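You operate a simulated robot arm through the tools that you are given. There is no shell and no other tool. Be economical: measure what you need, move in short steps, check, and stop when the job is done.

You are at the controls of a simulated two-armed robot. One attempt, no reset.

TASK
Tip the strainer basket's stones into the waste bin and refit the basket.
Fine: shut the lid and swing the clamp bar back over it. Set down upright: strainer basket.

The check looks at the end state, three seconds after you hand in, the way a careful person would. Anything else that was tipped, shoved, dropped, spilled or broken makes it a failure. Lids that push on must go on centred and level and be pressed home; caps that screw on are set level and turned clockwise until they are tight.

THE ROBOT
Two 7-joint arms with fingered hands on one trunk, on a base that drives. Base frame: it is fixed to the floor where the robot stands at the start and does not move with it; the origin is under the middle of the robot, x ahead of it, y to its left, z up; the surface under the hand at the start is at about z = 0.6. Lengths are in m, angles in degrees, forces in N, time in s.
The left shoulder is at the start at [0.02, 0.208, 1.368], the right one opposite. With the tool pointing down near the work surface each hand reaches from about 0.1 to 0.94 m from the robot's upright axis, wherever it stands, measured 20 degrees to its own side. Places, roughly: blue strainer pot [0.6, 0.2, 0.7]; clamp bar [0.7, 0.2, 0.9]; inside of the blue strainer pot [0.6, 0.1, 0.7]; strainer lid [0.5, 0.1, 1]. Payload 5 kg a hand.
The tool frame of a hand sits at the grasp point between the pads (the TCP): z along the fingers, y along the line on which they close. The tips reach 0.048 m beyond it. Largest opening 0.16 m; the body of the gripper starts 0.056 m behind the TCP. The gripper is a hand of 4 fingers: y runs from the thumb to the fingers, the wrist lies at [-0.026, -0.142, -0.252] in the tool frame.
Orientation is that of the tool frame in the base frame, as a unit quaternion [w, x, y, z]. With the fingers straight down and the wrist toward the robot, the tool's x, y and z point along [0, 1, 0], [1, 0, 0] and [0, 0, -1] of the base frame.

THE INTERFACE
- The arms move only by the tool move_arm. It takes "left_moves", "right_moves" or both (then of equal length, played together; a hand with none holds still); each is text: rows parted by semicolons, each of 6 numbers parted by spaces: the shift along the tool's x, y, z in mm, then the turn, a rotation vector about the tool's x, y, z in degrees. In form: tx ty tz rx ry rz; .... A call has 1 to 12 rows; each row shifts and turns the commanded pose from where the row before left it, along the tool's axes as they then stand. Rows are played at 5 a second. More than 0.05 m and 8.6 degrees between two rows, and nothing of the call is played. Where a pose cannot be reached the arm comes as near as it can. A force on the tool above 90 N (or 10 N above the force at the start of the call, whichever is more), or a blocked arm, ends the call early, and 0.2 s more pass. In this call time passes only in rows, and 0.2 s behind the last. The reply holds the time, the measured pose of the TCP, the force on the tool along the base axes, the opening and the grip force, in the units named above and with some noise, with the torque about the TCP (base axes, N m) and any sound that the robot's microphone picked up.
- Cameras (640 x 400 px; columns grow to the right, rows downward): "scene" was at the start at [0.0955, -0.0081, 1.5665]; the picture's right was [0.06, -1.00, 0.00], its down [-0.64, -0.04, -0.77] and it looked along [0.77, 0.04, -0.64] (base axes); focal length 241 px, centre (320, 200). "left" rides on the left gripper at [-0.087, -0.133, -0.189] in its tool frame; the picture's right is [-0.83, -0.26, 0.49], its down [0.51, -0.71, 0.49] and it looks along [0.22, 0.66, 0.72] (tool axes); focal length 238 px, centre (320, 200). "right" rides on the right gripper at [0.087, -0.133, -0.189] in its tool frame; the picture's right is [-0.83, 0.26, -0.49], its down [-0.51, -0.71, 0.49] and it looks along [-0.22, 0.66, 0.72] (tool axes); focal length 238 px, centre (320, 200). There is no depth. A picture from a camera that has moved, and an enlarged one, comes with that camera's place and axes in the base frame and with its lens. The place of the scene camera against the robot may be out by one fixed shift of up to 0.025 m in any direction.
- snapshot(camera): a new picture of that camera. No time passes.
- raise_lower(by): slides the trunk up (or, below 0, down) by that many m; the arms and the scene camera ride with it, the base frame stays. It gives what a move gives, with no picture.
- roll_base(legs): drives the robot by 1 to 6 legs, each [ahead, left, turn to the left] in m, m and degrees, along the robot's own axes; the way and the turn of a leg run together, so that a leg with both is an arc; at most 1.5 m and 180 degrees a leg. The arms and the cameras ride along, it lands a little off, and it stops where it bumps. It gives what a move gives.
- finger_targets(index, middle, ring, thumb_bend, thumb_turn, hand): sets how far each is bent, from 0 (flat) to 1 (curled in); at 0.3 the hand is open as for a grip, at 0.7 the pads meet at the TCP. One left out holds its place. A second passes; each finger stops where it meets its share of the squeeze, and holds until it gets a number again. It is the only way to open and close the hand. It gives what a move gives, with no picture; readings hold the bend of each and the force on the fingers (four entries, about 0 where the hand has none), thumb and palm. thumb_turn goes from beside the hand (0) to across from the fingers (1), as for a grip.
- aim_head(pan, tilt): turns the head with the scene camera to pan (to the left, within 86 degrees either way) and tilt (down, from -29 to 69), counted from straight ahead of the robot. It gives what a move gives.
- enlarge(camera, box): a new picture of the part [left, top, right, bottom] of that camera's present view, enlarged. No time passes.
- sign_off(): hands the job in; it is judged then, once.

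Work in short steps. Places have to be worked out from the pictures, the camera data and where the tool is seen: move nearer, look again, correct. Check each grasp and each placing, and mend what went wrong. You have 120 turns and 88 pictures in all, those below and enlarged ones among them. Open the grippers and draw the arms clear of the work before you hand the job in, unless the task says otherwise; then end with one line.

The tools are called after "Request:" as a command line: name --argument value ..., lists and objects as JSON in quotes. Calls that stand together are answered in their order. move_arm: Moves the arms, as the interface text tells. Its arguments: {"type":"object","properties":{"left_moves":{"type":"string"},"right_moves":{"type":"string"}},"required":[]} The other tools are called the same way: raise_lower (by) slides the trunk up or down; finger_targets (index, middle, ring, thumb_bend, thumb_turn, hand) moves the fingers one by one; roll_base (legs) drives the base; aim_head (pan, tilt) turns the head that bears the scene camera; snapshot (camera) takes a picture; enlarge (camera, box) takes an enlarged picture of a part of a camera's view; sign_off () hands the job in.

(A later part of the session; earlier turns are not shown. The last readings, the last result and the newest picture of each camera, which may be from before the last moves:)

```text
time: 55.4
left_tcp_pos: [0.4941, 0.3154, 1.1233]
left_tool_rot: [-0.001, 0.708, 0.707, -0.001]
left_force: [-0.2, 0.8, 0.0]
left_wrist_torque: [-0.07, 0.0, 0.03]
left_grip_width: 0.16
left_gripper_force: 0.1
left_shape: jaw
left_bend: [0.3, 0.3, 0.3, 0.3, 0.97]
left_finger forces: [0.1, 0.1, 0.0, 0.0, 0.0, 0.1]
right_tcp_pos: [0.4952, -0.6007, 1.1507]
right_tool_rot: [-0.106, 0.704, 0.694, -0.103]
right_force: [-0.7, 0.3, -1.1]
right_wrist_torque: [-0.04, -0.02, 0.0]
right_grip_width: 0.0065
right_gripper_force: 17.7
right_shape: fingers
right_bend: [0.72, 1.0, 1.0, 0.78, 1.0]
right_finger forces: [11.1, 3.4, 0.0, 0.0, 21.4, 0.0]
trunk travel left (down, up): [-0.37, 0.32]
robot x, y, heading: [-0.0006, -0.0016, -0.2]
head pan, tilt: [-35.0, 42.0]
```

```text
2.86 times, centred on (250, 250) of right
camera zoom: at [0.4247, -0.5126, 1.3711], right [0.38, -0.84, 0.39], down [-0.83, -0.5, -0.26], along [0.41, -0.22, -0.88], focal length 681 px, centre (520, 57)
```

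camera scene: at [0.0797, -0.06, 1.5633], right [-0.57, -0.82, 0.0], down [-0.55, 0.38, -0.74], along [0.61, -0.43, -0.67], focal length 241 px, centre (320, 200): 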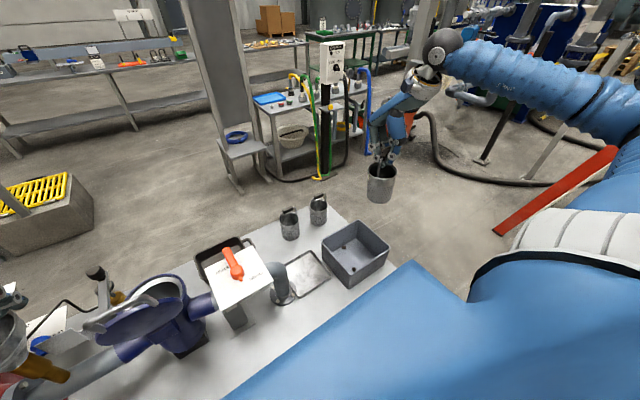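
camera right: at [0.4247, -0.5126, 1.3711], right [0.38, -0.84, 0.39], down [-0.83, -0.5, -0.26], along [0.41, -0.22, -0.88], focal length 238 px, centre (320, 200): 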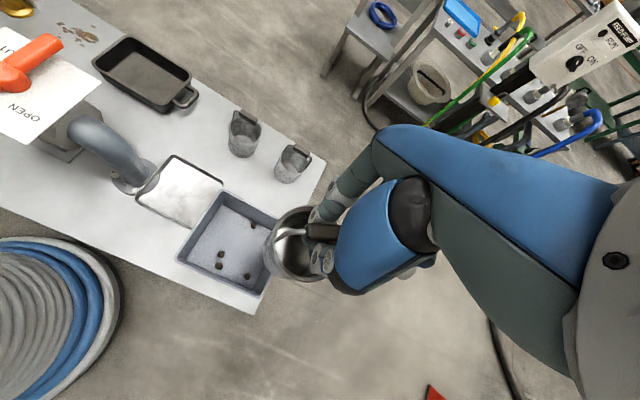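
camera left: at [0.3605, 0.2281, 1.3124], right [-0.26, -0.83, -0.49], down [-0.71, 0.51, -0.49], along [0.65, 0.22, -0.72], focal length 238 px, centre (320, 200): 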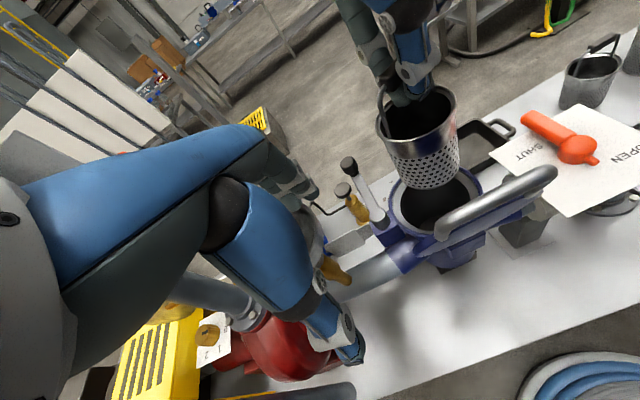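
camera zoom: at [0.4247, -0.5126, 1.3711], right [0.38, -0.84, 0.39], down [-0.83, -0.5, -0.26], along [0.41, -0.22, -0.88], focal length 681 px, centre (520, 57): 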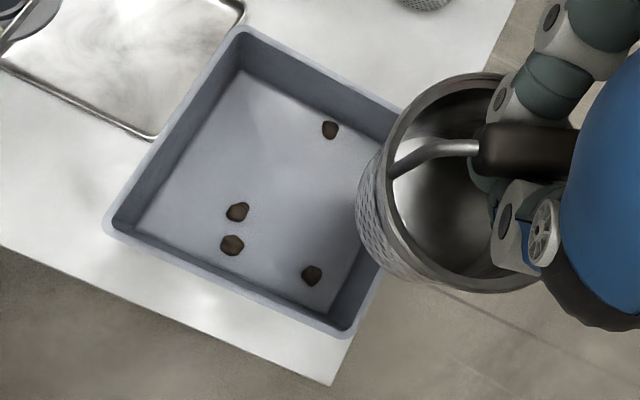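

The basket is empty. I carry it back over the pot along the same path and aim the head back.

Request:
move_arm --right_moves "43 5.3 -2 0 0 0;43 5.3 -2 0 0 0;43 5.3 -2 0 0 0;43 5.3 -2 0 0 0;43 5.3 -2 0 0 0;43 5.3 -2 0 0 0;43 5.3 -2 0 0 0;43 5.3 -2 0 0 0;43 5.3 -2 0 0 0;43 5.3 -2 0 0 0;43 5.3 -2 0 0 0;43 5.3 -2 0 0 0"

Request:
move_arm --right_moves "43 5.3 -2 0 0 0;43 5.3 -2 0 0 0;43 5.3 -2 0 0 0;43 5.3 -2 0 0 0;40 5.3 -2 0 0 0;0 0 0 0 0 0;0 0 0 0 0 0"

Request:
aim_head --pan 5 --tilt 42

Request:
enlarge --camera "left" --box '[320, 20, 540, 260]'

Request:
enlarge --camera "scene" --box '[220, 130, 380, 300]'

Request:
enlarge --camera "right" --box '[200, 180, 360, 320]'

```text
time: 58.0
left_tcp_pos: [0.4947, 0.3164, 1.1225]
left_tool_rot: [-0.001, 0.707, 0.707, -0.001]
left_force: [-0.2, 0.3, -0.4]
left_wrist_torque: [-0.09, 0.03, -0.01]
left_grip_width: 0.1598
left_gripper_force: 0.1
left_shape: jaw
left_bend: [0.3, 0.3, 0.3, 0.3, 0.97]
left_finger forces: [0.0, 0.0, 0.0, 0.0, 0.0, 0.1]
right_tcp_pos: [0.5688, -0.086, 1.1545]
right_tool_rot: [-0.105, 0.704, 0.694, -0.103]
right_force: [0.1, 0.2, -1.2]
right_wrist_torque: [-0.1, 0.08, -0.04]
right_grip_width: 0.0067
right_gripper_force: 18.4
right_shape: fingers
right_bend: [0.72, 1.0, 1.0, 0.78, 1.0]
right_finger forces: [12.3, 3.2, 0.0, 0.0, 21.7, 0.0]
trunk travel left (down, up): [-0.37, 0.32]
robot x, y, heading: [0.0032, 0.0036, -0.1]
head pan, tilt: [-35.0, 42.0]
```

```text
time: 59.6
left_tcp_pos: [0.4933, 0.3158, 1.124]
left_tool_rot: [0.0, 0.708, 0.706, -0.001]
left_force: [-0.1, -0.5, -0.8]
left_wrist_torque: [-0.02, 0.02, -0.01]
left_grip_width: 0.16
left_gripper_force: 0.1
left_shape: jaw
left_bend: [0.3, 0.3, 0.3, 0.3, 0.97]
left_finger forces: [0.0, 0.1, 0.1, 0.1, 0.0, 0.0]
right_tcp_pos: [0.5989, 0.1256, 1.157]
right_tool_rot: [-0.105, 0.703, 0.695, -0.104]
right_force: [-0.3, 0.4, -1.0]
right_wrist_torque: [-0.04, 0.01, 0.0]
right_grip_width: 0.0063
right_gripper_force: 18.6
right_shape: fingers
right_bend: [0.72, 1.0, 1.0, 0.78, 1.0]
right_finger forces: [12.9, 3.4, 0.0, 0.0, 21.9, 0.0]
trunk travel left (down, up): [-0.37, 0.32]
robot x, y, heading: [0.0033, 0.0024, 0.1]
head pan, tilt: [-35.0, 42.0]
```

```text
time: 60.7
left_tcp_pos: [0.494, 0.3154, 1.123]
left_tool_rot: [-0.001, 0.708, 0.707, -0.001]
left_force: [-0.2, 0.1, -0.1]
left_wrist_torque: [0.0, 0.02, -0.02]
left_grip_width: 0.1601
left_gripper_force: 0.1
left_shape: jaw
left_bend: [0.3, 0.3, 0.3, 0.3, 0.97]
left_finger forces: [0.0, 0.0, 0.0, 0.1, 0.0, 0.0]
right_tcp_pos: [0.5996, 0.1257, 1.1574]
right_tool_rot: [-0.105, 0.704, 0.695, -0.102]
right_force: [0.3, -0.3, -1.2]
right_wrist_torque: [-0.02, 0.02, -0.02]
right_grip_width: 0.0066
right_gripper_force: 18.5
right_shape: fingers
right_bend: [0.72, 1.0, 1.0, 0.78, 1.0]
right_finger forces: [12.9, 3.5, 0.0, 0.0, 21.8, 0.0]
trunk travel left (down, up): [-0.37, 0.32]
robot x, y, heading: [-0.0022, -0.0007, -0.1]
head pan, tilt: [5.0, 42.0]
```

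```text
1.67 times, centred on (430, 140) of left
camera zoom: at [0.3611, 0.2283, 1.3122], right [-0.26, -0.83, -0.49], down [-0.71, 0.51, -0.49], along [0.65, 0.22, -0.72], focal length 397 px, centre (137, 300)
```

zoom: 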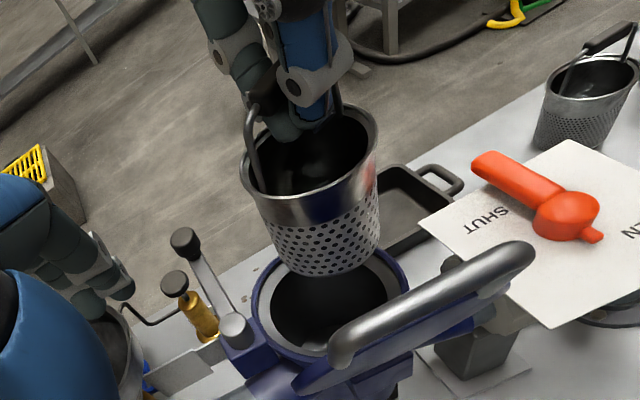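

```text
2.35 times, centred on (300, 215) of scene
camera zoom: at [0.0951, -0.005, 1.5632], right [0.09, -1.0, 0.0], down [-0.67, -0.06, -0.74], along [0.74, 0.06, -0.67], focal length 568 px, centre (367, 165)
```

zoom: 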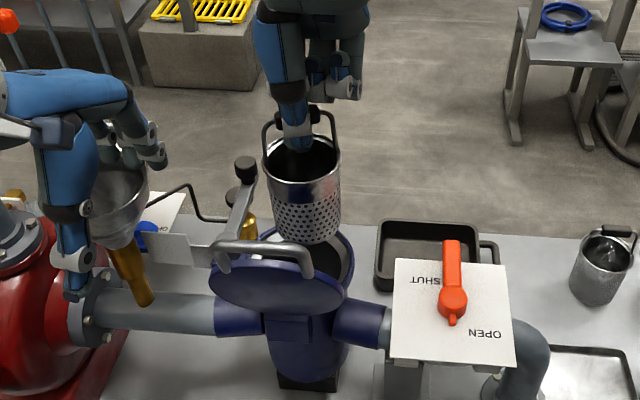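

```text
2.86 times, centred on (280, 250) of right
camera zoom: at [0.5294, 0.2137, 1.3775], right [0.38, -0.84, 0.39], down [-0.83, -0.5, -0.26], along [0.42, -0.22, -0.88], focal length 681 px, centre (434, 57)
```

zoom: 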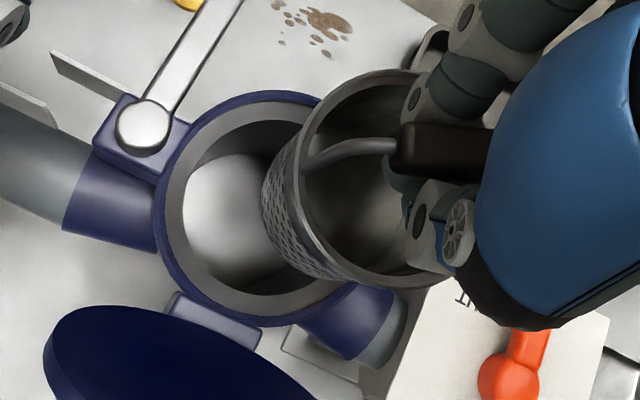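

The basket hangs with about 5° of tilt, roughly 1.8 cm short in y. I shift it over the bore and look again before lowering.

Request:
move_arm --right_moves "17 -8 2 0 0 0;0 0 0 0 0 0;0 0 0 0 0 0"

Request:
enlarge --camera "right" --box '[200, 180, 360, 320]'

Request:
enlarge --camera "left" --box '[350, 80, 510, 240]'

```text
time: 61.5
left_tcp_pos: [0.4949, 0.3156, 1.123]
left_tool_rot: [-0.001, 0.707, 0.707, -0.002]
left_force: [0.1, 1.2, -1.2]
left_wrist_torque: [-0.04, 0.01, 0.0]
left_grip_width: 0.1599
left_gripper_force: 0.0
left_shape: jaw
left_bend: [0.3, 0.3, 0.3, 0.3, 0.97]
left_finger forces: [0.0, 0.0, 0.0, 0.0, 0.0, 0.0]
right_tcp_pos: [0.5913, 0.1424, 1.1591]
right_tool_rot: [-0.105, 0.704, 0.694, -0.102]
right_force: [0.6, 0.8, -1.1]
right_wrist_torque: [-0.03, 0.01, 0.0]
right_grip_width: 0.0063
right_gripper_force: 18.7
right_shape: fingers
right_bend: [0.72, 1.0, 1.0, 0.78, 1.0]
right_finger forces: [12.8, 3.5, 0.0, 0.1, 21.8, 0.0]
trunk travel left (down, up): [-0.37, 0.32]
robot x, y, heading: [0.0024, 0.002, -0.0]
head pan, tilt: [5.0, 42.0]
```

```text
2.86 times, centred on (280, 250) of right
camera zoom: at [0.5213, 0.2309, 1.3788], right [0.38, -0.84, 0.39], down [-0.83, -0.5, -0.26], along [0.41, -0.22, -0.88], focal length 681 px, centre (434, 57)
```

zoom: 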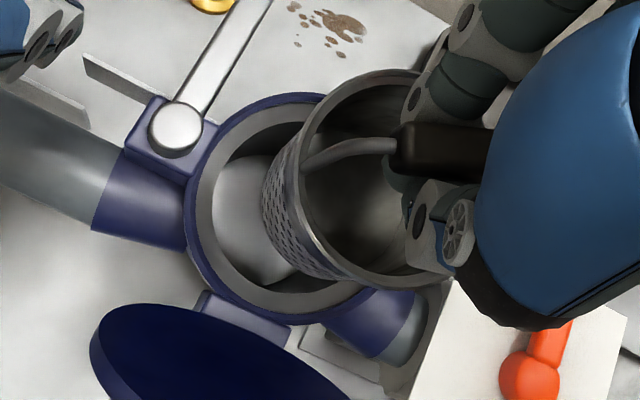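

```text
2.50 times, centred on (430, 160) of left
camera zoom: at [0.3609, 0.2287, 1.3121], right [-0.26, -0.83, -0.48], down [-0.71, 0.51, -0.49], along [0.65, 0.22, -0.72], focal length 596 px, centre (45, 300)
```

zoom: 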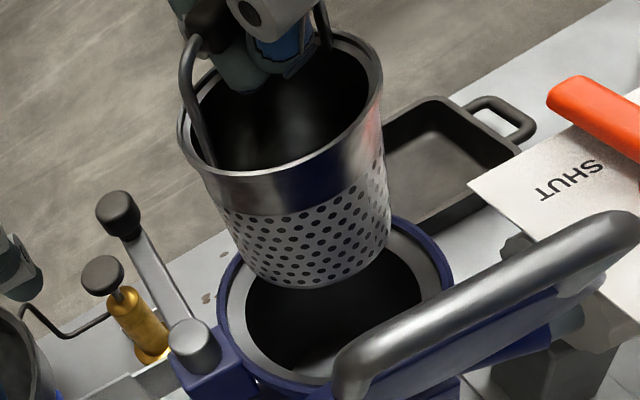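

Bottom centre at about (0.60, 0.145, 0.94) is over the bore centre (0.594, 0.148). I lower 8 cm with a tiny correction.

Request:
move_arm --right_moves "3 3 20 0 0 0;0 6 19 0 0 0;0 6 19 0 0 0;0 6 19 0 0 0"

Request:
enlarge --camera "left" --box '[350, 80, 510, 240]'

```text
time: 62.5
left_tcp_pos: [0.4943, 0.3158, 1.1232]
left_tool_rot: [-0.001, 0.708, 0.707, -0.002]
left_force: [1.6, -0.5, 0.0]
left_wrist_torque: [0.03, 0.02, 0.01]
left_grip_width: 0.16
left_gripper_force: 0.1
left_shape: jaw
left_bend: [0.3, 0.3, 0.3, 0.3, 0.97]
left_finger forces: [0.1, 0.1, 0.1, 0.0, 0.1, 0.0]
right_tcp_pos: [0.5897, 0.1453, 1.077]
right_tool_rot: [-0.105, 0.704, 0.695, -0.103]
right_force: [-0.2, 0.1, -1.0]
right_wrist_torque: [-0.01, 0.0, 0.06]
right_grip_width: 0.0066
right_gripper_force: 19.4
right_shape: fingers
right_bend: [0.72, 1.0, 1.0, 0.78, 1.0]
right_finger forces: [12.8, 3.6, 0.0, 0.0, 21.9, 0.1]
trunk travel left (down, up): [-0.37, 0.32]
robot x, y, heading: [-0.0013, 0.0003, -0.0]
head pan, tilt: [5.0, 42.0]
```

```text
2.50 times, centred on (430, 160) of left
camera zoom: at [0.3616, 0.2284, 1.312], right [-0.26, -0.83, -0.48], down [-0.71, 0.51, -0.49], along [0.65, 0.22, -0.73], focal length 596 px, centre (45, 300)
```

zoom: 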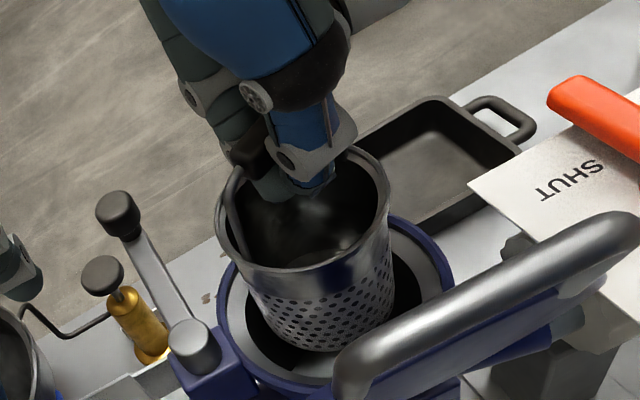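

The basket has entered the bore with no contact force. I lower another 8 cm.

Request:
move_arm --right_moves "0 8 18.5 0 0 0;0 6 19 0 0 0;0 7 19 0 0 0;0 6 19 0 0 0"

Request:
enlarge --camera "left" --box '[350, 80, 510, 240]'

```text
time: 63.5
left_tcp_pos: [0.4945, 0.314, 1.1241]
left_tool_rot: [-0.001, 0.708, 0.706, -0.002]
left_force: [-0.5, 0.3, 0.2]
left_wrist_torque: [-0.05, 0.0, 0.01]
left_grip_width: 0.1602
left_gripper_force: 0.1
left_shape: jaw
left_bend: [0.3, 0.3, 0.3, 0.3, 0.97]
left_finger forces: [0.1, 0.0, 0.0, 0.0, 0.0, 0.0]
right_tcp_pos: [0.5951, 0.1468, 0.9986]
right_tool_rot: [-0.105, 0.704, 0.695, -0.102]
right_force: [0.6, -0.5, -0.6]
right_wrist_torque: [0.0, 0.05, 0.03]
right_grip_width: 0.0062
right_gripper_force: 19.0
right_shape: fingers
right_bend: [0.72, 1.0, 1.0, 0.78, 1.0]
right_finger forces: [12.8, 3.8, 0.0, 0.0, 22.0, 0.0]
trunk travel left (down, up): [-0.37, 0.32]
robot x, y, heading: [0.0031, -0.0005, -0.2]
head pan, tilt: [5.0, 42.0]
```

```text
2.50 times, centred on (430, 160) of left
camera zoom: at [0.3615, 0.2284, 1.312], right [-0.26, -0.83, -0.48], down [-0.71, 0.51, -0.49], along [0.65, 0.22, -0.73], focal length 596 px, centre (45, 300)
```

zoom: 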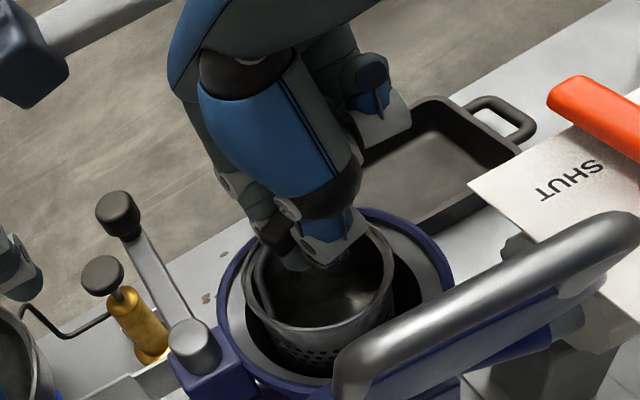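

Still clear. I lower another 7 cm, then use fine steps.

Request:
move_arm --right_moves "0 7 18.5 0 0 0;0 6 19 0 0 0;0 6 19 0 0 0;0 3 9.5 0 0 0"

Request:
move_arm --right_moves "0 2.5 8 0 0 0;0 2.5 8 0 0 0"

Request:
enlarge --camera "right" --box '[200, 130, 400, 330]'

```text
time: 64.5
left_tcp_pos: [0.493, 0.3154, 1.1219]
left_tool_rot: [-0.001, 0.708, 0.707, -0.002]
left_force: [0.5, -0.1, 1.4]
left_wrist_torque: [-0.01, -0.02, 0.01]
left_grip_width: 0.1601
left_gripper_force: 0.1
left_shape: jaw
left_bend: [0.3, 0.3, 0.3, 0.3, 0.97]
left_finger forces: [0.0, 0.0, 0.0, 0.1, 0.0, 0.0]
right_tcp_pos: [0.5965, 0.146, 0.9289]
right_tool_rot: [-0.105, 0.703, 0.696, -0.102]
right_force: [1.0, -0.5, -1.1]
right_wrist_torque: [0.01, 0.01, 0.01]
right_grip_width: 0.006
right_gripper_force: 19.4
right_shape: fingers
right_bend: [0.72, 1.0, 1.0, 0.78, 1.0]
right_finger forces: [13.0, 3.7, 0.0, 0.1, 21.9, 0.0]
trunk travel left (down, up): [-0.37, 0.32]
robot x, y, heading: [0.0043, 0.0029, -0.2]
head pan, tilt: [5.0, 42.0]
```

```text
time: 65.1
left_tcp_pos: [0.4944, 0.3159, 1.1238]
left_tool_rot: [-0.001, 0.708, 0.706, -0.001]
left_force: [-0.5, -0.3, -0.6]
left_wrist_torque: [0.03, 0.02, 0.0]
left_grip_width: 0.16
left_gripper_force: 0.0
left_shape: jaw
left_bend: [0.3, 0.3, 0.3, 0.3, 0.97]
left_finger forces: [0.0, 0.1, 0.0, 0.0, 0.1, 0.1]
right_tcp_pos: [0.5959, 0.1464, 0.9114]
right_tool_rot: [-0.105, 0.704, 0.695, -0.102]
right_force: [-0.7, 0.8, -0.9]
right_wrist_torque: [0.01, 0.02, -0.01]
right_grip_width: 0.0063
right_gripper_force: 19.0
right_shape: fingers
right_bend: [0.72, 1.0, 1.0, 0.78, 1.0]
right_finger forces: [12.8, 3.8, 0.0, 0.1, 21.8, 0.0]
trunk travel left (down, up): [-0.37, 0.32]
robot x, y, heading: [0.0024, 0.0008, 0.0]
head pan, tilt: [5.0, 42.0]
```

```text
2.00 times, centred on (300, 230) of right
camera zoom: at [0.5251, 0.2339, 1.1325], right [0.38, -0.84, 0.39], down [-0.83, -0.5, -0.26], along [0.41, -0.22, -0.88], focal length 477 px, centre (360, 140)
```

zoom: 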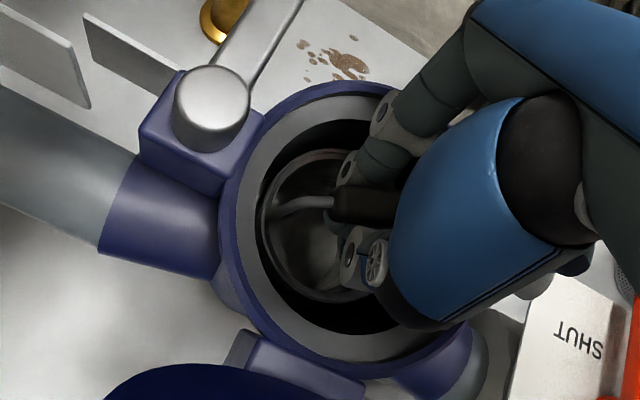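

Nearly home; I take fine steps until contact shows in the force.

Request:
move_arm --right_moves "0 1.5 4.8 0 0 0;0 1.5 4.8 0 0 0;0 1.5 4.8 0 0 0"

Request:
move_arm --right_moves "0 1.5 4.8 0 0 0"

```text
time: 65.9
left_tcp_pos: [0.4943, 0.3146, 1.1237]
left_tool_rot: [-0.001, 0.707, 0.707, -0.001]
left_force: [-0.1, 0.0, 0.0]
left_wrist_torque: [-0.01, 0.0, 0.0]
left_grip_width: 0.16
left_gripper_force: 0.1
left_shape: jaw
left_bend: [0.3, 0.3, 0.3, 0.3, 0.97]
left_finger forces: [0.0, 0.0, 0.0, 0.1, 0.1, 0.1]
right_tcp_pos: [0.5955, 0.1453, 0.8981]
right_tool_rot: [-0.105, 0.704, 0.695, -0.103]
right_force: [0.7, 0.1, -1.8]
right_wrist_torque: [0.01, 0.03, -0.02]
right_grip_width: 0.0062
right_gripper_force: 19.3
right_shape: fingers
right_bend: [0.72, 1.0, 1.0, 0.78, 1.0]
right_finger forces: [12.9, 3.9, 0.0, 0.1, 21.9, 0.0]
trunk travel left (down, up): [-0.37, 0.32]
robot x, y, heading: [-0.0028, 0.0021, -0.0]
head pan, tilt: [5.0, 42.0]
```

```text
time: 66.3
left_tcp_pos: [0.4949, 0.3151, 1.1238]
left_tool_rot: [-0.001, 0.708, 0.706, -0.001]
left_force: [0.4, 0.3, 0.4]
left_wrist_torque: [0.01, 0.02, 0.02]
left_grip_width: 0.1599
left_gripper_force: 0.0
left_shape: jaw
left_bend: [0.3, 0.3, 0.3, 0.3, 0.97]
left_finger forces: [0.0, 0.0, 0.0, 0.0, 0.0, 0.1]
right_tcp_pos: [0.5972, 0.1465, 0.8914]
right_tool_rot: [-0.107, 0.704, 0.695, -0.103]
right_force: [-0.1, -1.1, -1.4]
right_wrist_torque: [-0.03, 0.03, 0.0]
right_grip_width: 0.006
right_gripper_force: 19.6
right_shape: fingers
right_bend: [0.72, 1.0, 1.0, 0.78, 1.0]
right_finger forces: [13.4, 3.8, 0.0, 0.0, 21.9, 0.0]
trunk travel left (down, up): [-0.37, 0.32]
robot x, y, heading: [0.0033, 0.0038, -0.2]
head pan, tilt: [5.0, 42.0]
```

No contact yet; a few more millimetres.

Request:
move_arm --right_moves "0 0.9 2.9 0 0 0;0 0.9 2.9 0 0 0"

Request:
move_arm --right_moves "0 0.9 2.9 0 0 0;0 0.9 2.9 0 0 0"

```text
time: 66.9
left_tcp_pos: [0.4921, 0.3142, 1.1248]
left_tool_rot: [-0.001, 0.707, 0.707, 0.0]
left_force: [0.6, -0.9, 0.0]
left_wrist_torque: [0.01, 0.0, -0.02]
left_grip_width: 0.16
left_gripper_force: 0.1
left_shape: jaw
left_bend: [0.3, 0.3, 0.3, 0.3, 0.97]
left_finger forces: [0.0, 0.1, 0.0, 0.1, 0.0, 0.0]
right_tcp_pos: [0.5969, 0.1448, 0.8901]
right_tool_rot: [-0.103, 0.703, 0.696, -0.1]
right_force: [-3.0, -3.0, 34.1]
right_wrist_torque: [-1.0, -1.39, 0.47]
right_grip_width: 0.006
right_gripper_force: 40.1
right_shape: fingers
right_bend: [0.71, 1.0, 1.0, 0.78, 1.0]
right_finger forces: [29.2, 2.9, 23.6, 0.1, 23.9, 0.1]
trunk travel left (down, up): [-0.37, 0.32]
robot x, y, heading: [0.0005, 0.0004, -0.1]
head pan, tilt: [5.0, 42.0]
```

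```text
time: 67.5
left_tcp_pos: [0.4899, 0.3146, 1.1271]
left_tool_rot: [0.001, 0.708, 0.707, 0.0]
left_force: [-0.3, -0.6, -0.4]
left_wrist_torque: [0.0, 0.03, 0.02]
left_grip_width: 0.1598
left_gripper_force: 0.1
left_shape: jaw
left_bend: [0.3, 0.3, 0.3, 0.3, 0.97]
left_finger forces: [0.0, 0.0, 0.0, 0.0, 0.0, 0.0]
right_tcp_pos: [0.5985, 0.1461, 0.8887]
right_tool_rot: [-0.102, 0.704, 0.696, -0.097]
right_force: [-1.5, -6.7, 83.3]
right_wrist_torque: [-2.84, -3.25, 1.32]
right_grip_width: 0.0057
right_gripper_force: 70.0
right_shape: fingers
right_bend: [0.71, 1.0, 1.0, 0.78, 1.0]
right_finger forces: [46.7, 1.8, 63.3, 0.0, 28.1, 0.0]
trunk travel left (down, up): [-0.37, 0.32]
robot x, y, heading: [0.0043, -0.0019, 0.1]
head pan, tilt: [5.0, 42.0]
```

The ring finger is now resting on the rim and the basket is within a few millimetres of its seat. I back off slightly and release.

Request:
move_arm --right_moves "0 -1.5 -4.8 0 0 0"

Request:
finger_targets --hand "right" --index 0.64 --thumb_bend 0.58

Request:
enlarge --camera "right" --box '[200, 130, 400, 330]'

```text
time: 67.9
left_tcp_pos: [0.4916, 0.3134, 1.124]
left_tool_rot: [0.0, 0.708, 0.707, 0.0]
left_force: [0.8, -0.3, 0.8]
left_wrist_torque: [0.04, 0.0, 0.01]
left_grip_width: 0.1599
left_gripper_force: 0.1
left_shape: jaw
left_bend: [0.3, 0.3, 0.3, 0.3, 0.97]
left_finger forces: [0.1, 0.1, 0.0, 0.1, 0.0, 0.1]
right_tcp_pos: [0.5982, 0.1455, 0.8892]
right_tool_rot: [-0.103, 0.704, 0.695, -0.099]
right_force: [10.6, -0.5, 58.4]
right_wrist_torque: [-2.67, -2.0, 1.3]
right_grip_width: 0.0063
right_gripper_force: 54.6
right_shape: fingers
right_bend: [0.71, 1.0, 1.0, 0.78, 1.0]
right_finger forces: [27.6, 2.5, 54.0, 0.0, 25.3, 0.0]
trunk travel left (down, up): [-0.37, 0.32]
robot x, y, heading: [-0.0012, -0.0012, -0.1]
head pan, tilt: [5.0, 42.0]
```

```text
time: 68.9
left_tcp_pos: [0.4934, 0.3151, 1.1258]
left_tool_rot: [-0.001, 0.708, 0.707, 0.0]
left_force: [-0.1, -0.2, -0.4]
left_wrist_torque: [0.02, 0.01, 0.02]
left_grip_width: 0.1601
left_gripper_force: 0.0
left_shape: jaw
left_bend: [0.3, 0.3, 0.3, 0.3, 0.97]
left_finger forces: [0.0, 0.1, 0.0, 0.0, 0.0, 0.1]
right_tcp_pos: [0.5986, 0.1462, 0.8889]
right_tool_rot: [-0.102, 0.704, 0.696, -0.099]
right_force: [14.9, 0.9, 57.0]
right_wrist_torque: [-2.41, -1.84, 1.1]
right_grip_width: 0.0387
right_gripper_force: 32.9
right_shape: fingers
right_bend: [0.67, 1.0, 1.0, 0.6, 1.0]
right_finger forces: [10.8, 0.0, 48.4, 0.1, 6.4, 0.1]
trunk travel left (down, up): [-0.37, 0.32]
robot x, y, heading: [-0.002, 0.0005, -0.1]
head pan, tilt: [5.0, 42.0]
```

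```text
2.00 times, centred on (300, 230) of right
camera zoom: at [0.5259, 0.2334, 1.1089], right [0.38, -0.84, 0.39], down [-0.83, -0.5, -0.27], along [0.42, -0.22, -0.88], focal length 477 px, centre (360, 140)
```

zoom: 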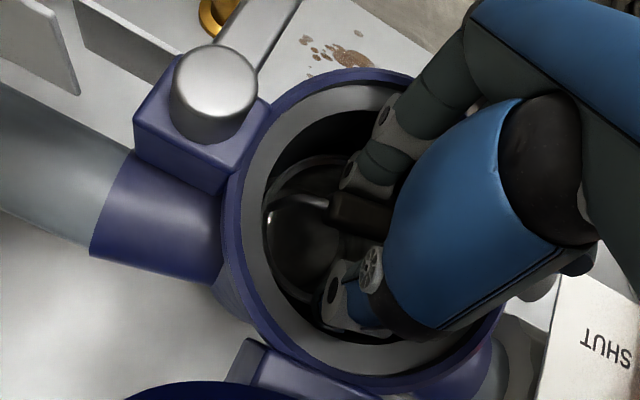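

Released; I withdraw along the finger direction in a small step and check the basket stays.

Request:
move_arm --right_moves "0 0 -12 0 0 0;0 0 -14 0 0 0;0 0 -14 0 0 0"

Request:
enlarge --camera "right" --box '[200, 130, 400, 330]'

```text
time: 69.7
left_tcp_pos: [0.4943, 0.3153, 1.1247]
left_tool_rot: [-0.002, 0.708, 0.706, -0.001]
left_force: [0.3, 0.2, -0.5]
left_wrist_torque: [0.01, 0.02, 0.01]
left_grip_width: 0.16
left_gripper_force: 0.1
left_shape: jaw
left_bend: [0.3, 0.3, 0.3, 0.3, 0.97]
left_finger forces: [0.1, 0.0, 0.0, 0.0, 0.1, 0.0]
right_tcp_pos: [0.6065, 0.146, 0.9224]
right_tool_rot: [-0.106, 0.704, 0.695, -0.103]
right_force: [0.5, 0.0, 0.1]
right_wrist_torque: [0.05, -0.01, 0.0]
right_grip_width: 0.049
right_gripper_force: 0.2
right_shape: fingers
right_bend: [0.64, 1.0, 1.0, 0.57, 1.0]
right_finger forces: [0.3, 0.0, 0.0, 0.0, 0.0, 0.1]
trunk travel left (down, up): [-0.37, 0.32]
robot x, y, heading: [-0.0009, -0.0028, -0.2]
head pan, tilt: [5.0, 42.0]
```

```text
2.00 times, centred on (300, 230) of right
camera zoom: at [0.5364, 0.2341, 1.142], right [0.38, -0.84, 0.39], down [-0.83, -0.5, -0.26], along [0.41, -0.22, -0.88], focal length 477 px, centre (360, 140)
```

zoom: 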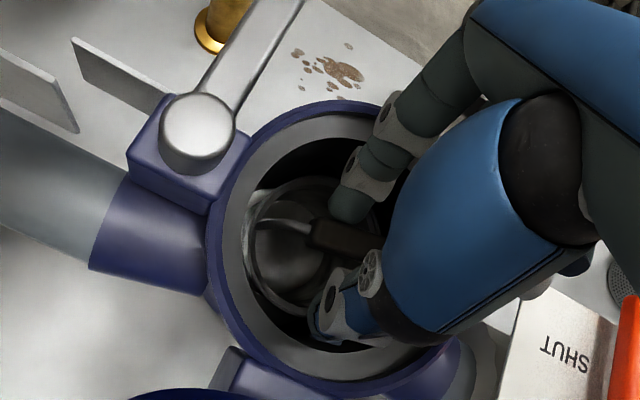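

The basket stays in place. I raise the right hand clear and take it to the right.

Request:
move_arm --right_moves "0 0 -40 0 0 0;0 0 -40 0 0 0;0 -8 -40 0 0 0;0 -12 -38 0 0 0;0 -12 -38 0 0 0;-45 0 0 0 0 0;-45 0 0 0 0 0;-45 0 0 0 0 0;-45 0 0 0 0 0"

Request:
finger_targets --hand "right" --index 0.3 --middle 0.3 --ring 0.3 --thumb_bend 0.3

Request:
enlarge --camera "left" --box '[330, 80, 510, 260]'

Request:
enlarge --camera "scene" --box '[200, 160, 360, 320]'

```text
time: 71.7
left_tcp_pos: [0.4936, 0.3116, 1.1231]
left_tool_rot: [-0.002, 0.708, 0.706, -0.001]
left_force: [0.5, -0.9, 0.1]
left_wrist_torque: [0.1, 0.01, 0.01]
left_grip_width: 0.1601
left_gripper_force: 0.1
left_shape: jaw
left_bend: [0.3, 0.3, 0.3, 0.3, 0.97]
left_finger forces: [0.0, 0.0, 0.1, 0.0, 0.0, 0.0]
right_tcp_pos: [0.6312, -0.0374, 1.1215]
right_tool_rot: [-0.105, 0.704, 0.695, -0.101]
right_force: [-0.3, -0.1, 0.1]
right_wrist_torque: [0.04, -0.04, -0.03]
right_grip_width: 0.0491
right_gripper_force: 0.1
right_shape: fingers
right_bend: [0.64, 1.0, 1.0, 0.57, 1.0]
right_finger forces: [0.0, 0.1, 0.1, 0.1, 0.0, 0.0]
trunk travel left (down, up): [-0.37, 0.32]
robot x, y, heading: [0.0004, -0.0002, -0.2]
head pan, tilt: [5.0, 42.0]
```

```text
time: 72.7
left_tcp_pos: [0.494, 0.3145, 1.1233]
left_tool_rot: [-0.002, 0.708, 0.706, 0.0]
left_force: [0.0, 1.3, 0.4]
left_wrist_torque: [0.04, -0.01, -0.02]
left_grip_width: 0.16
left_gripper_force: 0.1
left_shape: jaw
left_bend: [0.3, 0.3, 0.3, 0.3, 0.97]
left_finger forces: [0.1, 0.0, 0.0, 0.0, 0.1, 0.1]
right_tcp_pos: [0.6301, -0.0344, 1.1207]
right_tool_rot: [-0.105, 0.704, 0.695, -0.103]
right_force: [-0.2, 0.1, 0.1]
right_wrist_torque: [0.01, 0.02, 0.04]
right_grip_width: 0.17
right_gripper_force: 0.0
right_shape: fingers
right_bend: [0.3, 0.3, 0.3, 0.3, 0.98]
right_finger forces: [0.0, 0.0, 0.0, 0.0, 0.0, 0.0]
trunk travel left (down, up): [-0.37, 0.32]
robot x, y, heading: [0.0023, 0.0003, 0.0]
head pan, tilt: [5.0, 42.0]
```

```text
2.22 times, centred on (420, 170) of left
camera zoom: at [0.3609, 0.2279, 1.3123], right [-0.26, -0.83, -0.49], down [-0.71, 0.51, -0.49], along [0.65, 0.22, -0.72], focal length 530 px, centre (98, 267)
```

zoom: 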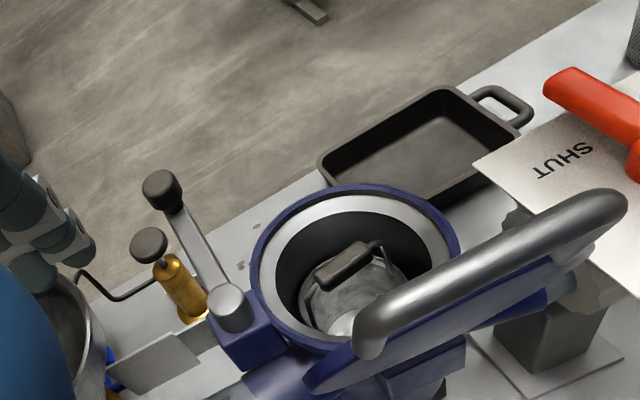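

```text
2.50 times, centred on (280, 240) of scene
camera zoom: at [0.0949, -0.0054, 1.5633], right [0.09, -1.0, 0.0], down [-0.67, -0.06, -0.74], along [0.74, 0.06, -0.67], focal length 603 px, centre (420, 100)
```

zoom: 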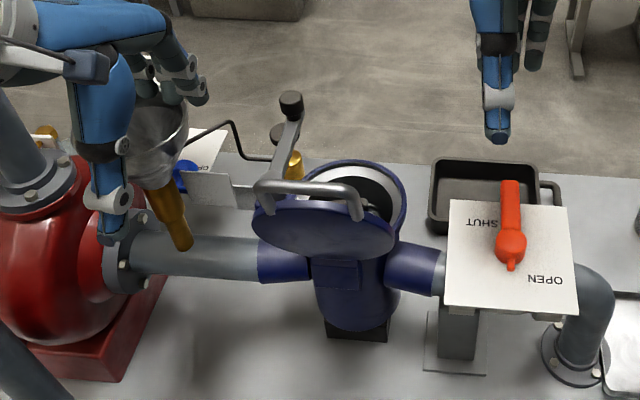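

The basket looks upright, but its bar sits 1–2 cm from where it was originally. I bring the right camera over the pot for a straight look down.

Request:
move_arm --right_moves "40 0 0 0 0 0;40 0 0 0 0 0;20 0 0 0 0 0;0 0 0 0 0 0"

Request:
enlarge --camera "right" --box '[160, 110, 360, 310]'

```text
time: 73.7
left_tcp_pos: [0.4936, 0.3151, 1.1247]
left_tool_rot: [-0.001, 0.708, 0.707, -0.001]
left_force: [0.2, -0.1, 1.0]
left_wrist_torque: [0.0, 0.02, 0.02]
left_grip_width: 0.1601
left_gripper_force: 0.0
left_shape: jaw
left_bend: [0.3, 0.3, 0.3, 0.3, 0.97]
left_finger forces: [0.0, 0.0, 0.0, 0.0, 0.1, 0.0]
right_tcp_pos: [0.6322, 0.0654, 1.1194]
right_tool_rot: [-0.105, 0.704, 0.695, -0.102]
right_force: [-0.3, -0.4, 0.1]
right_wrist_torque: [0.02, -0.01, -0.01]
right_grip_width: 0.1696
right_gripper_force: 0.1
right_shape: fingers
right_bend: [0.3, 0.3, 0.3, 0.3, 0.97]
right_finger forces: [0.1, 0.0, 0.1, 0.0, 0.0, 0.1]
trunk travel left (down, up): [-0.37, 0.32]
robot x, y, heading: [0.002, -0.0003, -0.1]
head pan, tilt: [5.0, 42.0]
```

```text
2.00 times, centred on (260, 210) of right
camera zoom: at [0.5621, 0.1529, 1.3387], right [0.38, -0.84, 0.39], down [-0.83, -0.5, -0.26], along [0.42, -0.22, -0.88], focal length 477 px, centre (440, 180)
```

zoom: 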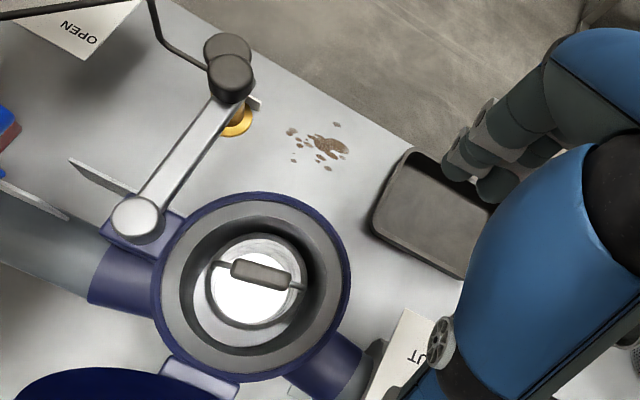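

The basket's rim centre is near (0.609, 0.150), about 1.2 cm toward +x of centre, and it may ride slightly high. I'll pinch the fingertips together and press gently on the bar from above to test the seating.

Request:
finger_targets --hand "right" --index 0.72 --middle 0.72 --ring 1.0 --thumb_bend 0.68

Request:
move_arm --right_moves "17 9.3 34.8 0 0 0;17 9.3 34.8 0 0 0;17 9.3 34.8 0 0 0;17 9.3 34.8 0 0 0;17 8 30 0 0 0"

Request:
enlarge --camera "left" --box '[330, 80, 510, 260]'

```text
time: 74.7
left_tcp_pos: [0.4955, 0.3152, 1.1233]
left_tool_rot: [-0.001, 0.707, 0.707, -0.002]
left_force: [-0.3, -0.4, 0.7]
left_wrist_torque: [-0.02, -0.04, -0.01]
left_grip_width: 0.16
left_gripper_force: 0.0
left_shape: jaw
left_bend: [0.3, 0.3, 0.3, 0.3, 0.97]
left_finger forces: [0.0, 0.1, 0.0, 0.0, 0.0, 0.0]
right_tcp_pos: [0.6327, 0.0642, 1.119]
right_tool_rot: [-0.106, 0.704, 0.695, -0.102]
right_force: [-0.3, 0.5, 0.0]
right_wrist_torque: [-0.04, -0.02, 0.0]
right_grip_width: 0.0105
right_gripper_force: 0.1
right_shape: fingers
right_bend: [0.72, 0.72, 1.0, 0.68, 1.0]
right_finger forces: [0.1, 0.0, 0.1, 0.0, 0.0, 0.0]
trunk travel left (down, up): [-0.37, 0.32]
robot x, y, heading: [0.0003, -0.0015, 0.0]
head pan, tilt: [5.0, 42.0]
```

```text
time: 75.9
left_tcp_pos: [0.4942, 0.3159, 1.1238]
left_tool_rot: [-0.001, 0.708, 0.707, -0.002]
left_force: [0.1, 0.1, 0.0]
left_wrist_torque: [-0.04, 0.01, 0.01]
left_grip_width: 0.1598
left_gripper_force: 0.1
left_shape: jaw
left_bend: [0.3, 0.3, 0.3, 0.3, 0.97]
left_finger forces: [0.0, 0.0, 0.1, 0.0, 0.0, 0.0]
right_tcp_pos: [0.63, 0.1495, 0.9438]
right_tool_rot: [-0.105, 0.704, 0.695, -0.102]
right_force: [1.4, 0.3, 0.0]
right_wrist_torque: [-0.05, 0.12, 0.03]
right_grip_width: 0.0102
right_gripper_force: 0.0
right_shape: fingers
right_bend: [0.72, 0.72, 1.0, 0.68, 1.0]
right_finger forces: [0.0, 0.1, 0.1, 0.0, 0.0, 0.0]
trunk travel left (down, up): [-0.37, 0.32]
robot x, y, heading: [-0.0022, -0.0001, -0.1]
head pan, tilt: [5.0, 42.0]
```

```text
2.22 times, centred on (420, 170) of left
camera zoom: at [0.3613, 0.229, 1.3119], right [-0.26, -0.83, -0.48], down [-0.71, 0.51, -0.49], along [0.65, 0.22, -0.73], focal length 530 px, centre (98, 267)
```

zoom: 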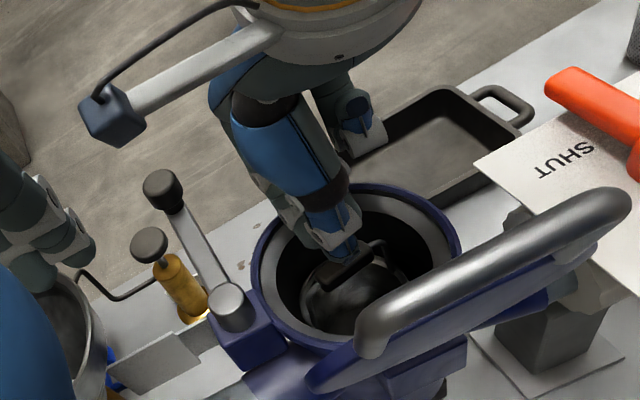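

The pinched tips are just above the bar. I press down in small steps.

Request:
move_arm --right_moves "0 -1 5 0 0 0;0 1.5 5 0 0 0"

Request:
move_arm --right_moves "0 1.2 4 0 0 0;0 1.2 4 0 0 0"

```text
time: 76.5
left_tcp_pos: [0.495, 0.3152, 1.1243]
left_tool_rot: [-0.001, 0.708, 0.707, -0.001]
left_force: [0.0, 1.2, 0.6]
left_wrist_torque: [-0.02, 0.01, 0.01]
left_grip_width: 0.1601
left_gripper_force: 0.1
left_shape: jaw
left_bend: [0.3, 0.3, 0.3, 0.3, 0.97]
left_finger forces: [0.0, 0.0, 0.0, 0.0, 0.0, 0.0]
right_tcp_pos: [0.6273, 0.1484, 0.936]
right_tool_rot: [-0.105, 0.704, 0.695, -0.102]
right_force: [0.4, 0.0, 0.7]
right_wrist_torque: [0.03, -0.01, -0.04]
right_grip_width: 0.0102
right_gripper_force: 0.1
right_shape: fingers
right_bend: [0.72, 0.72, 1.0, 0.68, 1.0]
right_finger forces: [0.0, 0.1, 0.1, 0.0, 0.0, 0.0]
trunk travel left (down, up): [-0.37, 0.32]
robot x, y, heading: [0.0057, 0.0013, -0.3]
head pan, tilt: [5.0, 42.0]
```

```text
time: 77.1
left_tcp_pos: [0.4937, 0.3156, 1.1238]
left_tool_rot: [-0.001, 0.707, 0.707, 0.0]
left_force: [-0.9, 0.8, 0.2]
left_wrist_torque: [0.03, -0.01, 0.02]
left_grip_width: 0.16
left_gripper_force: 0.0
left_shape: jaw
left_bend: [0.3, 0.3, 0.3, 0.3, 0.97]
left_finger forces: [0.0, 0.1, 0.0, 0.0, 0.1, 0.0]
right_tcp_pos: [0.625, 0.151, 0.9292]
right_tool_rot: [-0.106, 0.704, 0.695, -0.101]
right_force: [-1.9, 2.2, 7.8]
right_wrist_torque: [-0.12, -0.18, 0.04]
right_grip_width: 0.0103
right_gripper_force: 3.5
right_shape: fingers
right_bend: [0.72, 0.72, 1.0, 0.68, 1.0]
right_finger forces: [0.1, 7.3, 0.1, 0.0, 0.0, 0.0]
trunk travel left (down, up): [-0.37, 0.32]
robot x, y, heading: [0.0032, 0.0008, -0.0]
head pan, tilt: [5.0, 42.0]
```

The middle finger met the far rim, not the bar. I lift, curl it away, and press with the index–thumb pair.

Request:
move_arm --right_moves "-8 -10 -12 0 0 0"

Request:
finger_targets --hand "right" --index 0.74 --middle 1.0 --thumb_bend 0.7

Request:
move_arm --right_moves "0 3 8 0 0 0;0 1.5 5 0 0 0;0 1.5 5 0 0 0"

```text
time: 77.5
left_tcp_pos: [0.4928, 0.3134, 1.1247]
left_tool_rot: [-0.001, 0.708, 0.706, 0.0]
left_force: [-0.1, -0.4, 0.1]
left_wrist_torque: [0.07, -0.06, -0.01]
left_grip_width: 0.1601
left_gripper_force: 0.1
left_shape: jaw
left_bend: [0.3, 0.3, 0.3, 0.3, 0.97]
left_finger forces: [0.0, 0.0, 0.1, 0.0, 0.1, 0.0]
right_tcp_pos: [0.6197, 0.1406, 0.9413]
right_tool_rot: [-0.104, 0.704, 0.695, -0.103]
right_force: [-0.5, 0.0, -1.0]
right_wrist_torque: [0.05, -0.1, -0.01]
right_grip_width: 0.0102
right_gripper_force: 0.1
right_shape: fingers
right_bend: [0.72, 0.72, 1.0, 0.68, 1.0]
right_finger forces: [0.0, 0.0, 0.0, 0.0, 0.0, 0.1]
trunk travel left (down, up): [-0.37, 0.32]
robot x, y, heading: [-0.0003, 0.0018, -0.1]
head pan, tilt: [5.0, 42.0]
```

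```text
time: 78.5
left_tcp_pos: [0.4933, 0.3138, 1.1237]
left_tool_rot: [-0.001, 0.708, 0.706, -0.002]
left_force: [0.0, -0.9, 1.1]
left_wrist_torque: [0.0, -0.05, 0.02]
left_grip_width: 0.1601
left_gripper_force: 0.1
left_shape: jaw
left_bend: [0.3, 0.3, 0.3, 0.3, 0.97]
left_finger forces: [0.0, 0.1, 0.0, 0.0, 0.0, 0.0]
right_tcp_pos: [0.6193, 0.1415, 0.941]
right_tool_rot: [-0.105, 0.704, 0.695, -0.102]
right_force: [0.7, 0.1, -0.2]
right_wrist_torque: [0.0, 0.01, 0.0]
right_grip_width: 0.0079
right_gripper_force: 0.1
right_shape: fingers
right_bend: [0.74, 0.78, 1.0, 0.68, 1.0]
right_finger forces: [0.0, 0.0, 0.0, 0.1, 0.0, 0.0]
trunk travel left (down, up): [-0.37, 0.32]
robot x, y, heading: [0.001, 0.0009, 0.0]
head pan, tilt: [5.0, 42.0]
```

```text
time: 79.3
left_tcp_pos: [0.4941, 0.3142, 1.1237]
left_tool_rot: [-0.002, 0.707, 0.707, -0.001]
left_force: [0.4, -0.4, -0.4]
left_wrist_torque: [0.0, 0.05, -0.02]
left_grip_width: 0.1599
left_gripper_force: 0.0
left_shape: jaw
left_bend: [0.3, 0.3, 0.3, 0.3, 0.97]
left_finger forces: [0.0, 0.0, 0.1, 0.0, 0.0, 0.0]
right_tcp_pos: [0.6222, 0.1415, 0.9243]
right_tool_rot: [-0.106, 0.704, 0.695, -0.101]
right_force: [1.2, 0.3, 5.7]
right_wrist_torque: [0.08, 0.02, -0.02]
right_grip_width: 0.0074
right_gripper_force: 3.8
right_shape: fingers
right_bend: [0.74, 0.78, 1.0, 0.68, 1.0]
right_finger forces: [7.3, 0.1, 0.1, 0.0, 0.1, 0.0]
trunk travel left (down, up): [-0.37, 0.32]
robot x, y, heading: [-0.0003, -0.0005, -0.1]
head pan, tilt: [5.0, 42.0]
```

Contact is now on the bar top (x≈0.609, z≈0.878), matching the original height. I press a bit more while dragging toward -x to seat and centre it.

Request:
move_arm --right_moves "0 1 3 0 0 0"

Request:
move_arm --right_moves "0 -3.5 0 0 0 0;0 -4 0 0 0 0;0 -4 0.5 0 0 0"

```text
time: 79.7
left_tcp_pos: [0.4938, 0.3147, 1.1239]
left_tool_rot: [0.0, 0.708, 0.706, -0.001]
left_force: [0.4, 0.1, 0.7]
left_wrist_torque: [0.03, -0.05, 0.0]
left_grip_width: 0.1601
left_gripper_force: 0.1
left_shape: jaw
left_bend: [0.3, 0.3, 0.3, 0.3, 0.97]
left_finger forces: [0.1, 0.1, 0.0, 0.0, 0.1, 0.1]
right_tcp_pos: [0.6216, 0.1414, 0.9208]
right_tool_rot: [-0.105, 0.704, 0.695, -0.101]
right_force: [1.0, -0.3, 17.2]
right_wrist_torque: [0.1, 0.24, -0.04]
right_grip_width: 0.0071
right_gripper_force: 8.1
right_shape: fingers
right_bend: [0.74, 0.78, 1.0, 0.68, 1.0]
right_finger forces: [16.7, 0.1, 0.0, 0.1, 0.0, 0.1]
trunk travel left (down, up): [-0.37, 0.32]
robot x, y, heading: [0.0047, -0.0006, -0.2]
head pan, tilt: [5.0, 42.0]
```

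```text
time: 80.5
left_tcp_pos: [0.4943, 0.3159, 1.123]
left_tool_rot: [0.0, 0.707, 0.707, -0.001]
left_force: [0.1, 0.8, -0.1]
left_wrist_torque: [-0.04, 0.03, -0.06]
left_grip_width: 0.1599
left_gripper_force: 0.1
left_shape: jaw
left_bend: [0.3, 0.3, 0.3, 0.3, 0.97]
left_finger forces: [0.0, 0.0, 0.0, 0.0, 0.0, 0.0]
right_tcp_pos: [0.6089, 0.1432, 0.9222]
right_tool_rot: [-0.105, 0.704, 0.695, -0.102]
right_force: [1.0, 0.0, 14.8]
right_wrist_torque: [0.22, 0.18, -0.03]
right_grip_width: 0.0069
right_gripper_force: 8.9
right_shape: fingers
right_bend: [0.74, 0.78, 1.0, 0.68, 1.0]
right_finger forces: [17.6, 0.0, 0.0, 0.1, 0.1, 0.0]
trunk travel left (down, up): [-0.37, 0.32]
robot x, y, heading: [0.0013, -0.0014, -0.1]
head pan, tilt: [5.0, 42.0]
```

The seat is firm and the drag kept contact. I lift clear and look down again.

Request:
move_arm --right_moves "0 -12 -38 0 0 0;0 -12 -38 0 0 0;-20 -12 -38 0 0 0;-20 -12 -38 0 0 0;-20 -12 -38 0 0 0;-18 20 0 0 0 0;0 0 0 0 0 0"

Request:
enlarge --camera "right" --box '[160, 110, 360, 310]'

```text
time: 82.1
left_tcp_pos: [0.493, 0.3157, 1.1235]
left_tool_rot: [0.0, 0.708, 0.707, -0.001]
left_force: [-2.4, -0.2, 0.8]
left_wrist_torque: [-0.03, -0.09, 0.02]
left_grip_width: 0.1602
left_gripper_force: 0.1
left_shape: jaw
left_bend: [0.3, 0.3, 0.3, 0.3, 0.97]
left_finger forces: [0.1, 0.1, 0.0, 0.1, 0.0, 0.0]
right_tcp_pos: [0.6239, 0.0623, 1.1152]
right_tool_rot: [-0.104, 0.704, 0.695, -0.102]
right_force: [-0.1, 0.4, 0.0]
right_wrist_torque: [-0.06, -0.06, 0.0]
right_grip_width: 0.0078
right_gripper_force: 0.2
right_shape: fingers
right_bend: [0.74, 0.78, 1.0, 0.68, 1.0]
right_finger forces: [0.0, 0.0, 0.0, 0.0, 0.0, 0.0]
trunk travel left (down, up): [-0.37, 0.32]
robot x, y, heading: [0.0014, 0.0014, -0.2]
head pan, tilt: [5.0, 42.0]
```

```text
2.00 times, centred on (260, 210) of right
camera zoom: at [0.5536, 0.1508, 1.3348], right [0.38, -0.84, 0.39], down [-0.83, -0.5, -0.26], along [0.42, -0.22, -0.88], focal length 477 px, centre (440, 180)
```

zoom: 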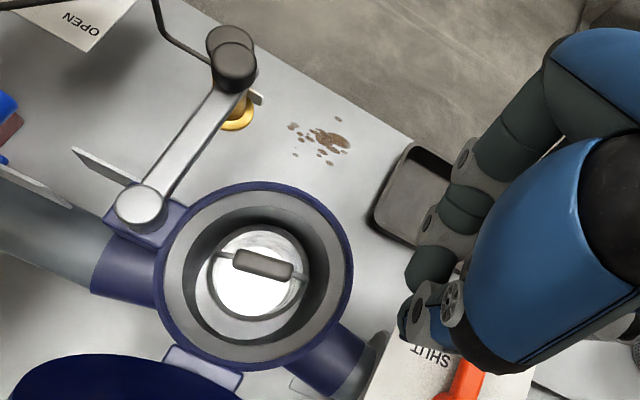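

The basket did not move with that drag; it is firmly at the right height, but about 1 cm off toward +x. I'll straddle the bar again with index and thumb, close, nudge toward -x and release.

Request:
finger_targets --hand "right" --index 0.62 --middle 1.0 --ring 1.0 --thumb_bend 0.55

Request:
move_arm --right_moves "16.2 8.1 34.1 0 0 0;16.2 8.1 34.1 0 0 0;16.2 8.1 34.1 0 0 0;16.2 8.1 34.1 0 0 0;16.2 8.1 34.1 0 0 0;0 0 0 0 0 0"

Request:
move_arm --right_moves "0 0 15 0 0 0;0 0 15 0 0 0;0 0 12 0 0 0"

```text
time: 83.1
left_tcp_pos: [0.494, 0.3142, 1.1232]
left_tool_rot: [0.0, 0.708, 0.706, -0.001]
left_force: [-0.1, 0.3, 0.8]
left_wrist_torque: [0.03, -0.03, -0.01]
left_grip_width: 0.1598
left_gripper_force: 0.1
left_shape: jaw
left_bend: [0.3, 0.3, 0.3, 0.3, 0.97]
left_finger forces: [0.0, 0.1, 0.0, 0.0, 0.1, 0.0]
right_tcp_pos: [0.6252, 0.062, 1.1133]
right_tool_rot: [-0.105, 0.704, 0.695, -0.103]
right_force: [0.8, 0.4, 0.1]
right_wrist_torque: [0.02, -0.04, 0.02]
right_grip_width: 0.0571
right_gripper_force: 0.1
right_shape: fingers
right_bend: [0.62, 1.0, 1.0, 0.55, 1.0]
right_finger forces: [0.0, 0.0, 0.0, 0.1, 0.0, 0.0]
trunk travel left (down, up): [-0.37, 0.32]
robot x, y, heading: [-0.002, -0.0002, -0.1]
head pan, tilt: [5.0, 42.0]
```

```text
time: 84.5
left_tcp_pos: [0.494, 0.3152, 1.1243]
left_tool_rot: [-0.001, 0.708, 0.707, -0.001]
left_force: [0.6, 0.2, 0.6]
left_wrist_torque: [0.03, -0.03, 0.01]
left_grip_width: 0.1599
left_gripper_force: 0.1
left_shape: jaw
left_bend: [0.3, 0.3, 0.3, 0.3, 0.97]
left_finger forces: [0.1, 0.0, 0.0, 0.1, 0.1, 0.0]
right_tcp_pos: [0.615, 0.1433, 0.9403]
right_tool_rot: [-0.105, 0.704, 0.695, -0.102]
right_force: [-0.1, -0.1, -0.1]
right_wrist_torque: [0.03, -0.02, -0.03]
right_grip_width: 0.0571
right_gripper_force: 0.1
right_shape: fingers
right_bend: [0.62, 1.0, 1.0, 0.55, 1.0]
right_finger forces: [0.0, 0.0, 0.0, 0.0, 0.1, 0.1]
trunk travel left (down, up): [-0.37, 0.32]
robot x, y, heading: [0.0006, -0.0015, -0.0]
head pan, tilt: [5.0, 42.0]
```

```text
time: 85.5
left_tcp_pos: [0.4947, 0.3152, 1.1233]
left_tool_rot: [0.0, 0.707, 0.707, -0.001]
left_force: [1.3, -0.6, -0.2]
left_wrist_torque: [-0.03, 0.09, -0.03]
left_grip_width: 0.16
left_gripper_force: 0.0
left_shape: jaw
left_bend: [0.3, 0.3, 0.3, 0.3, 0.97]
left_finger forces: [0.1, 0.0, 0.0, 0.0, 0.0, 0.1]
right_tcp_pos: [0.6144, 0.1479, 0.9122]
right_tool_rot: [-0.103, 0.706, 0.695, -0.09]
right_force: [-6.4, -6.6, 27.5]
right_wrist_torque: [-0.01, 1.14, 0.12]
right_grip_width: 0.0574
right_gripper_force: 15.0
right_shape: fingers
right_bend: [0.66, 1.0, 1.0, 0.52, 1.0]
right_finger forces: [12.5, 0.0, 0.0, 0.0, 18.7, 0.1]
trunk travel left (down, up): [-0.37, 0.32]
robot x, y, heading: [0.0005, 0.002, -0.1]
head pan, tilt: [5.0, 42.0]
stopped in row 3 (right hand): the force on the tool passed its limit at 95 N (the readings are from after the stop); the commanded pose is now the measured one
```

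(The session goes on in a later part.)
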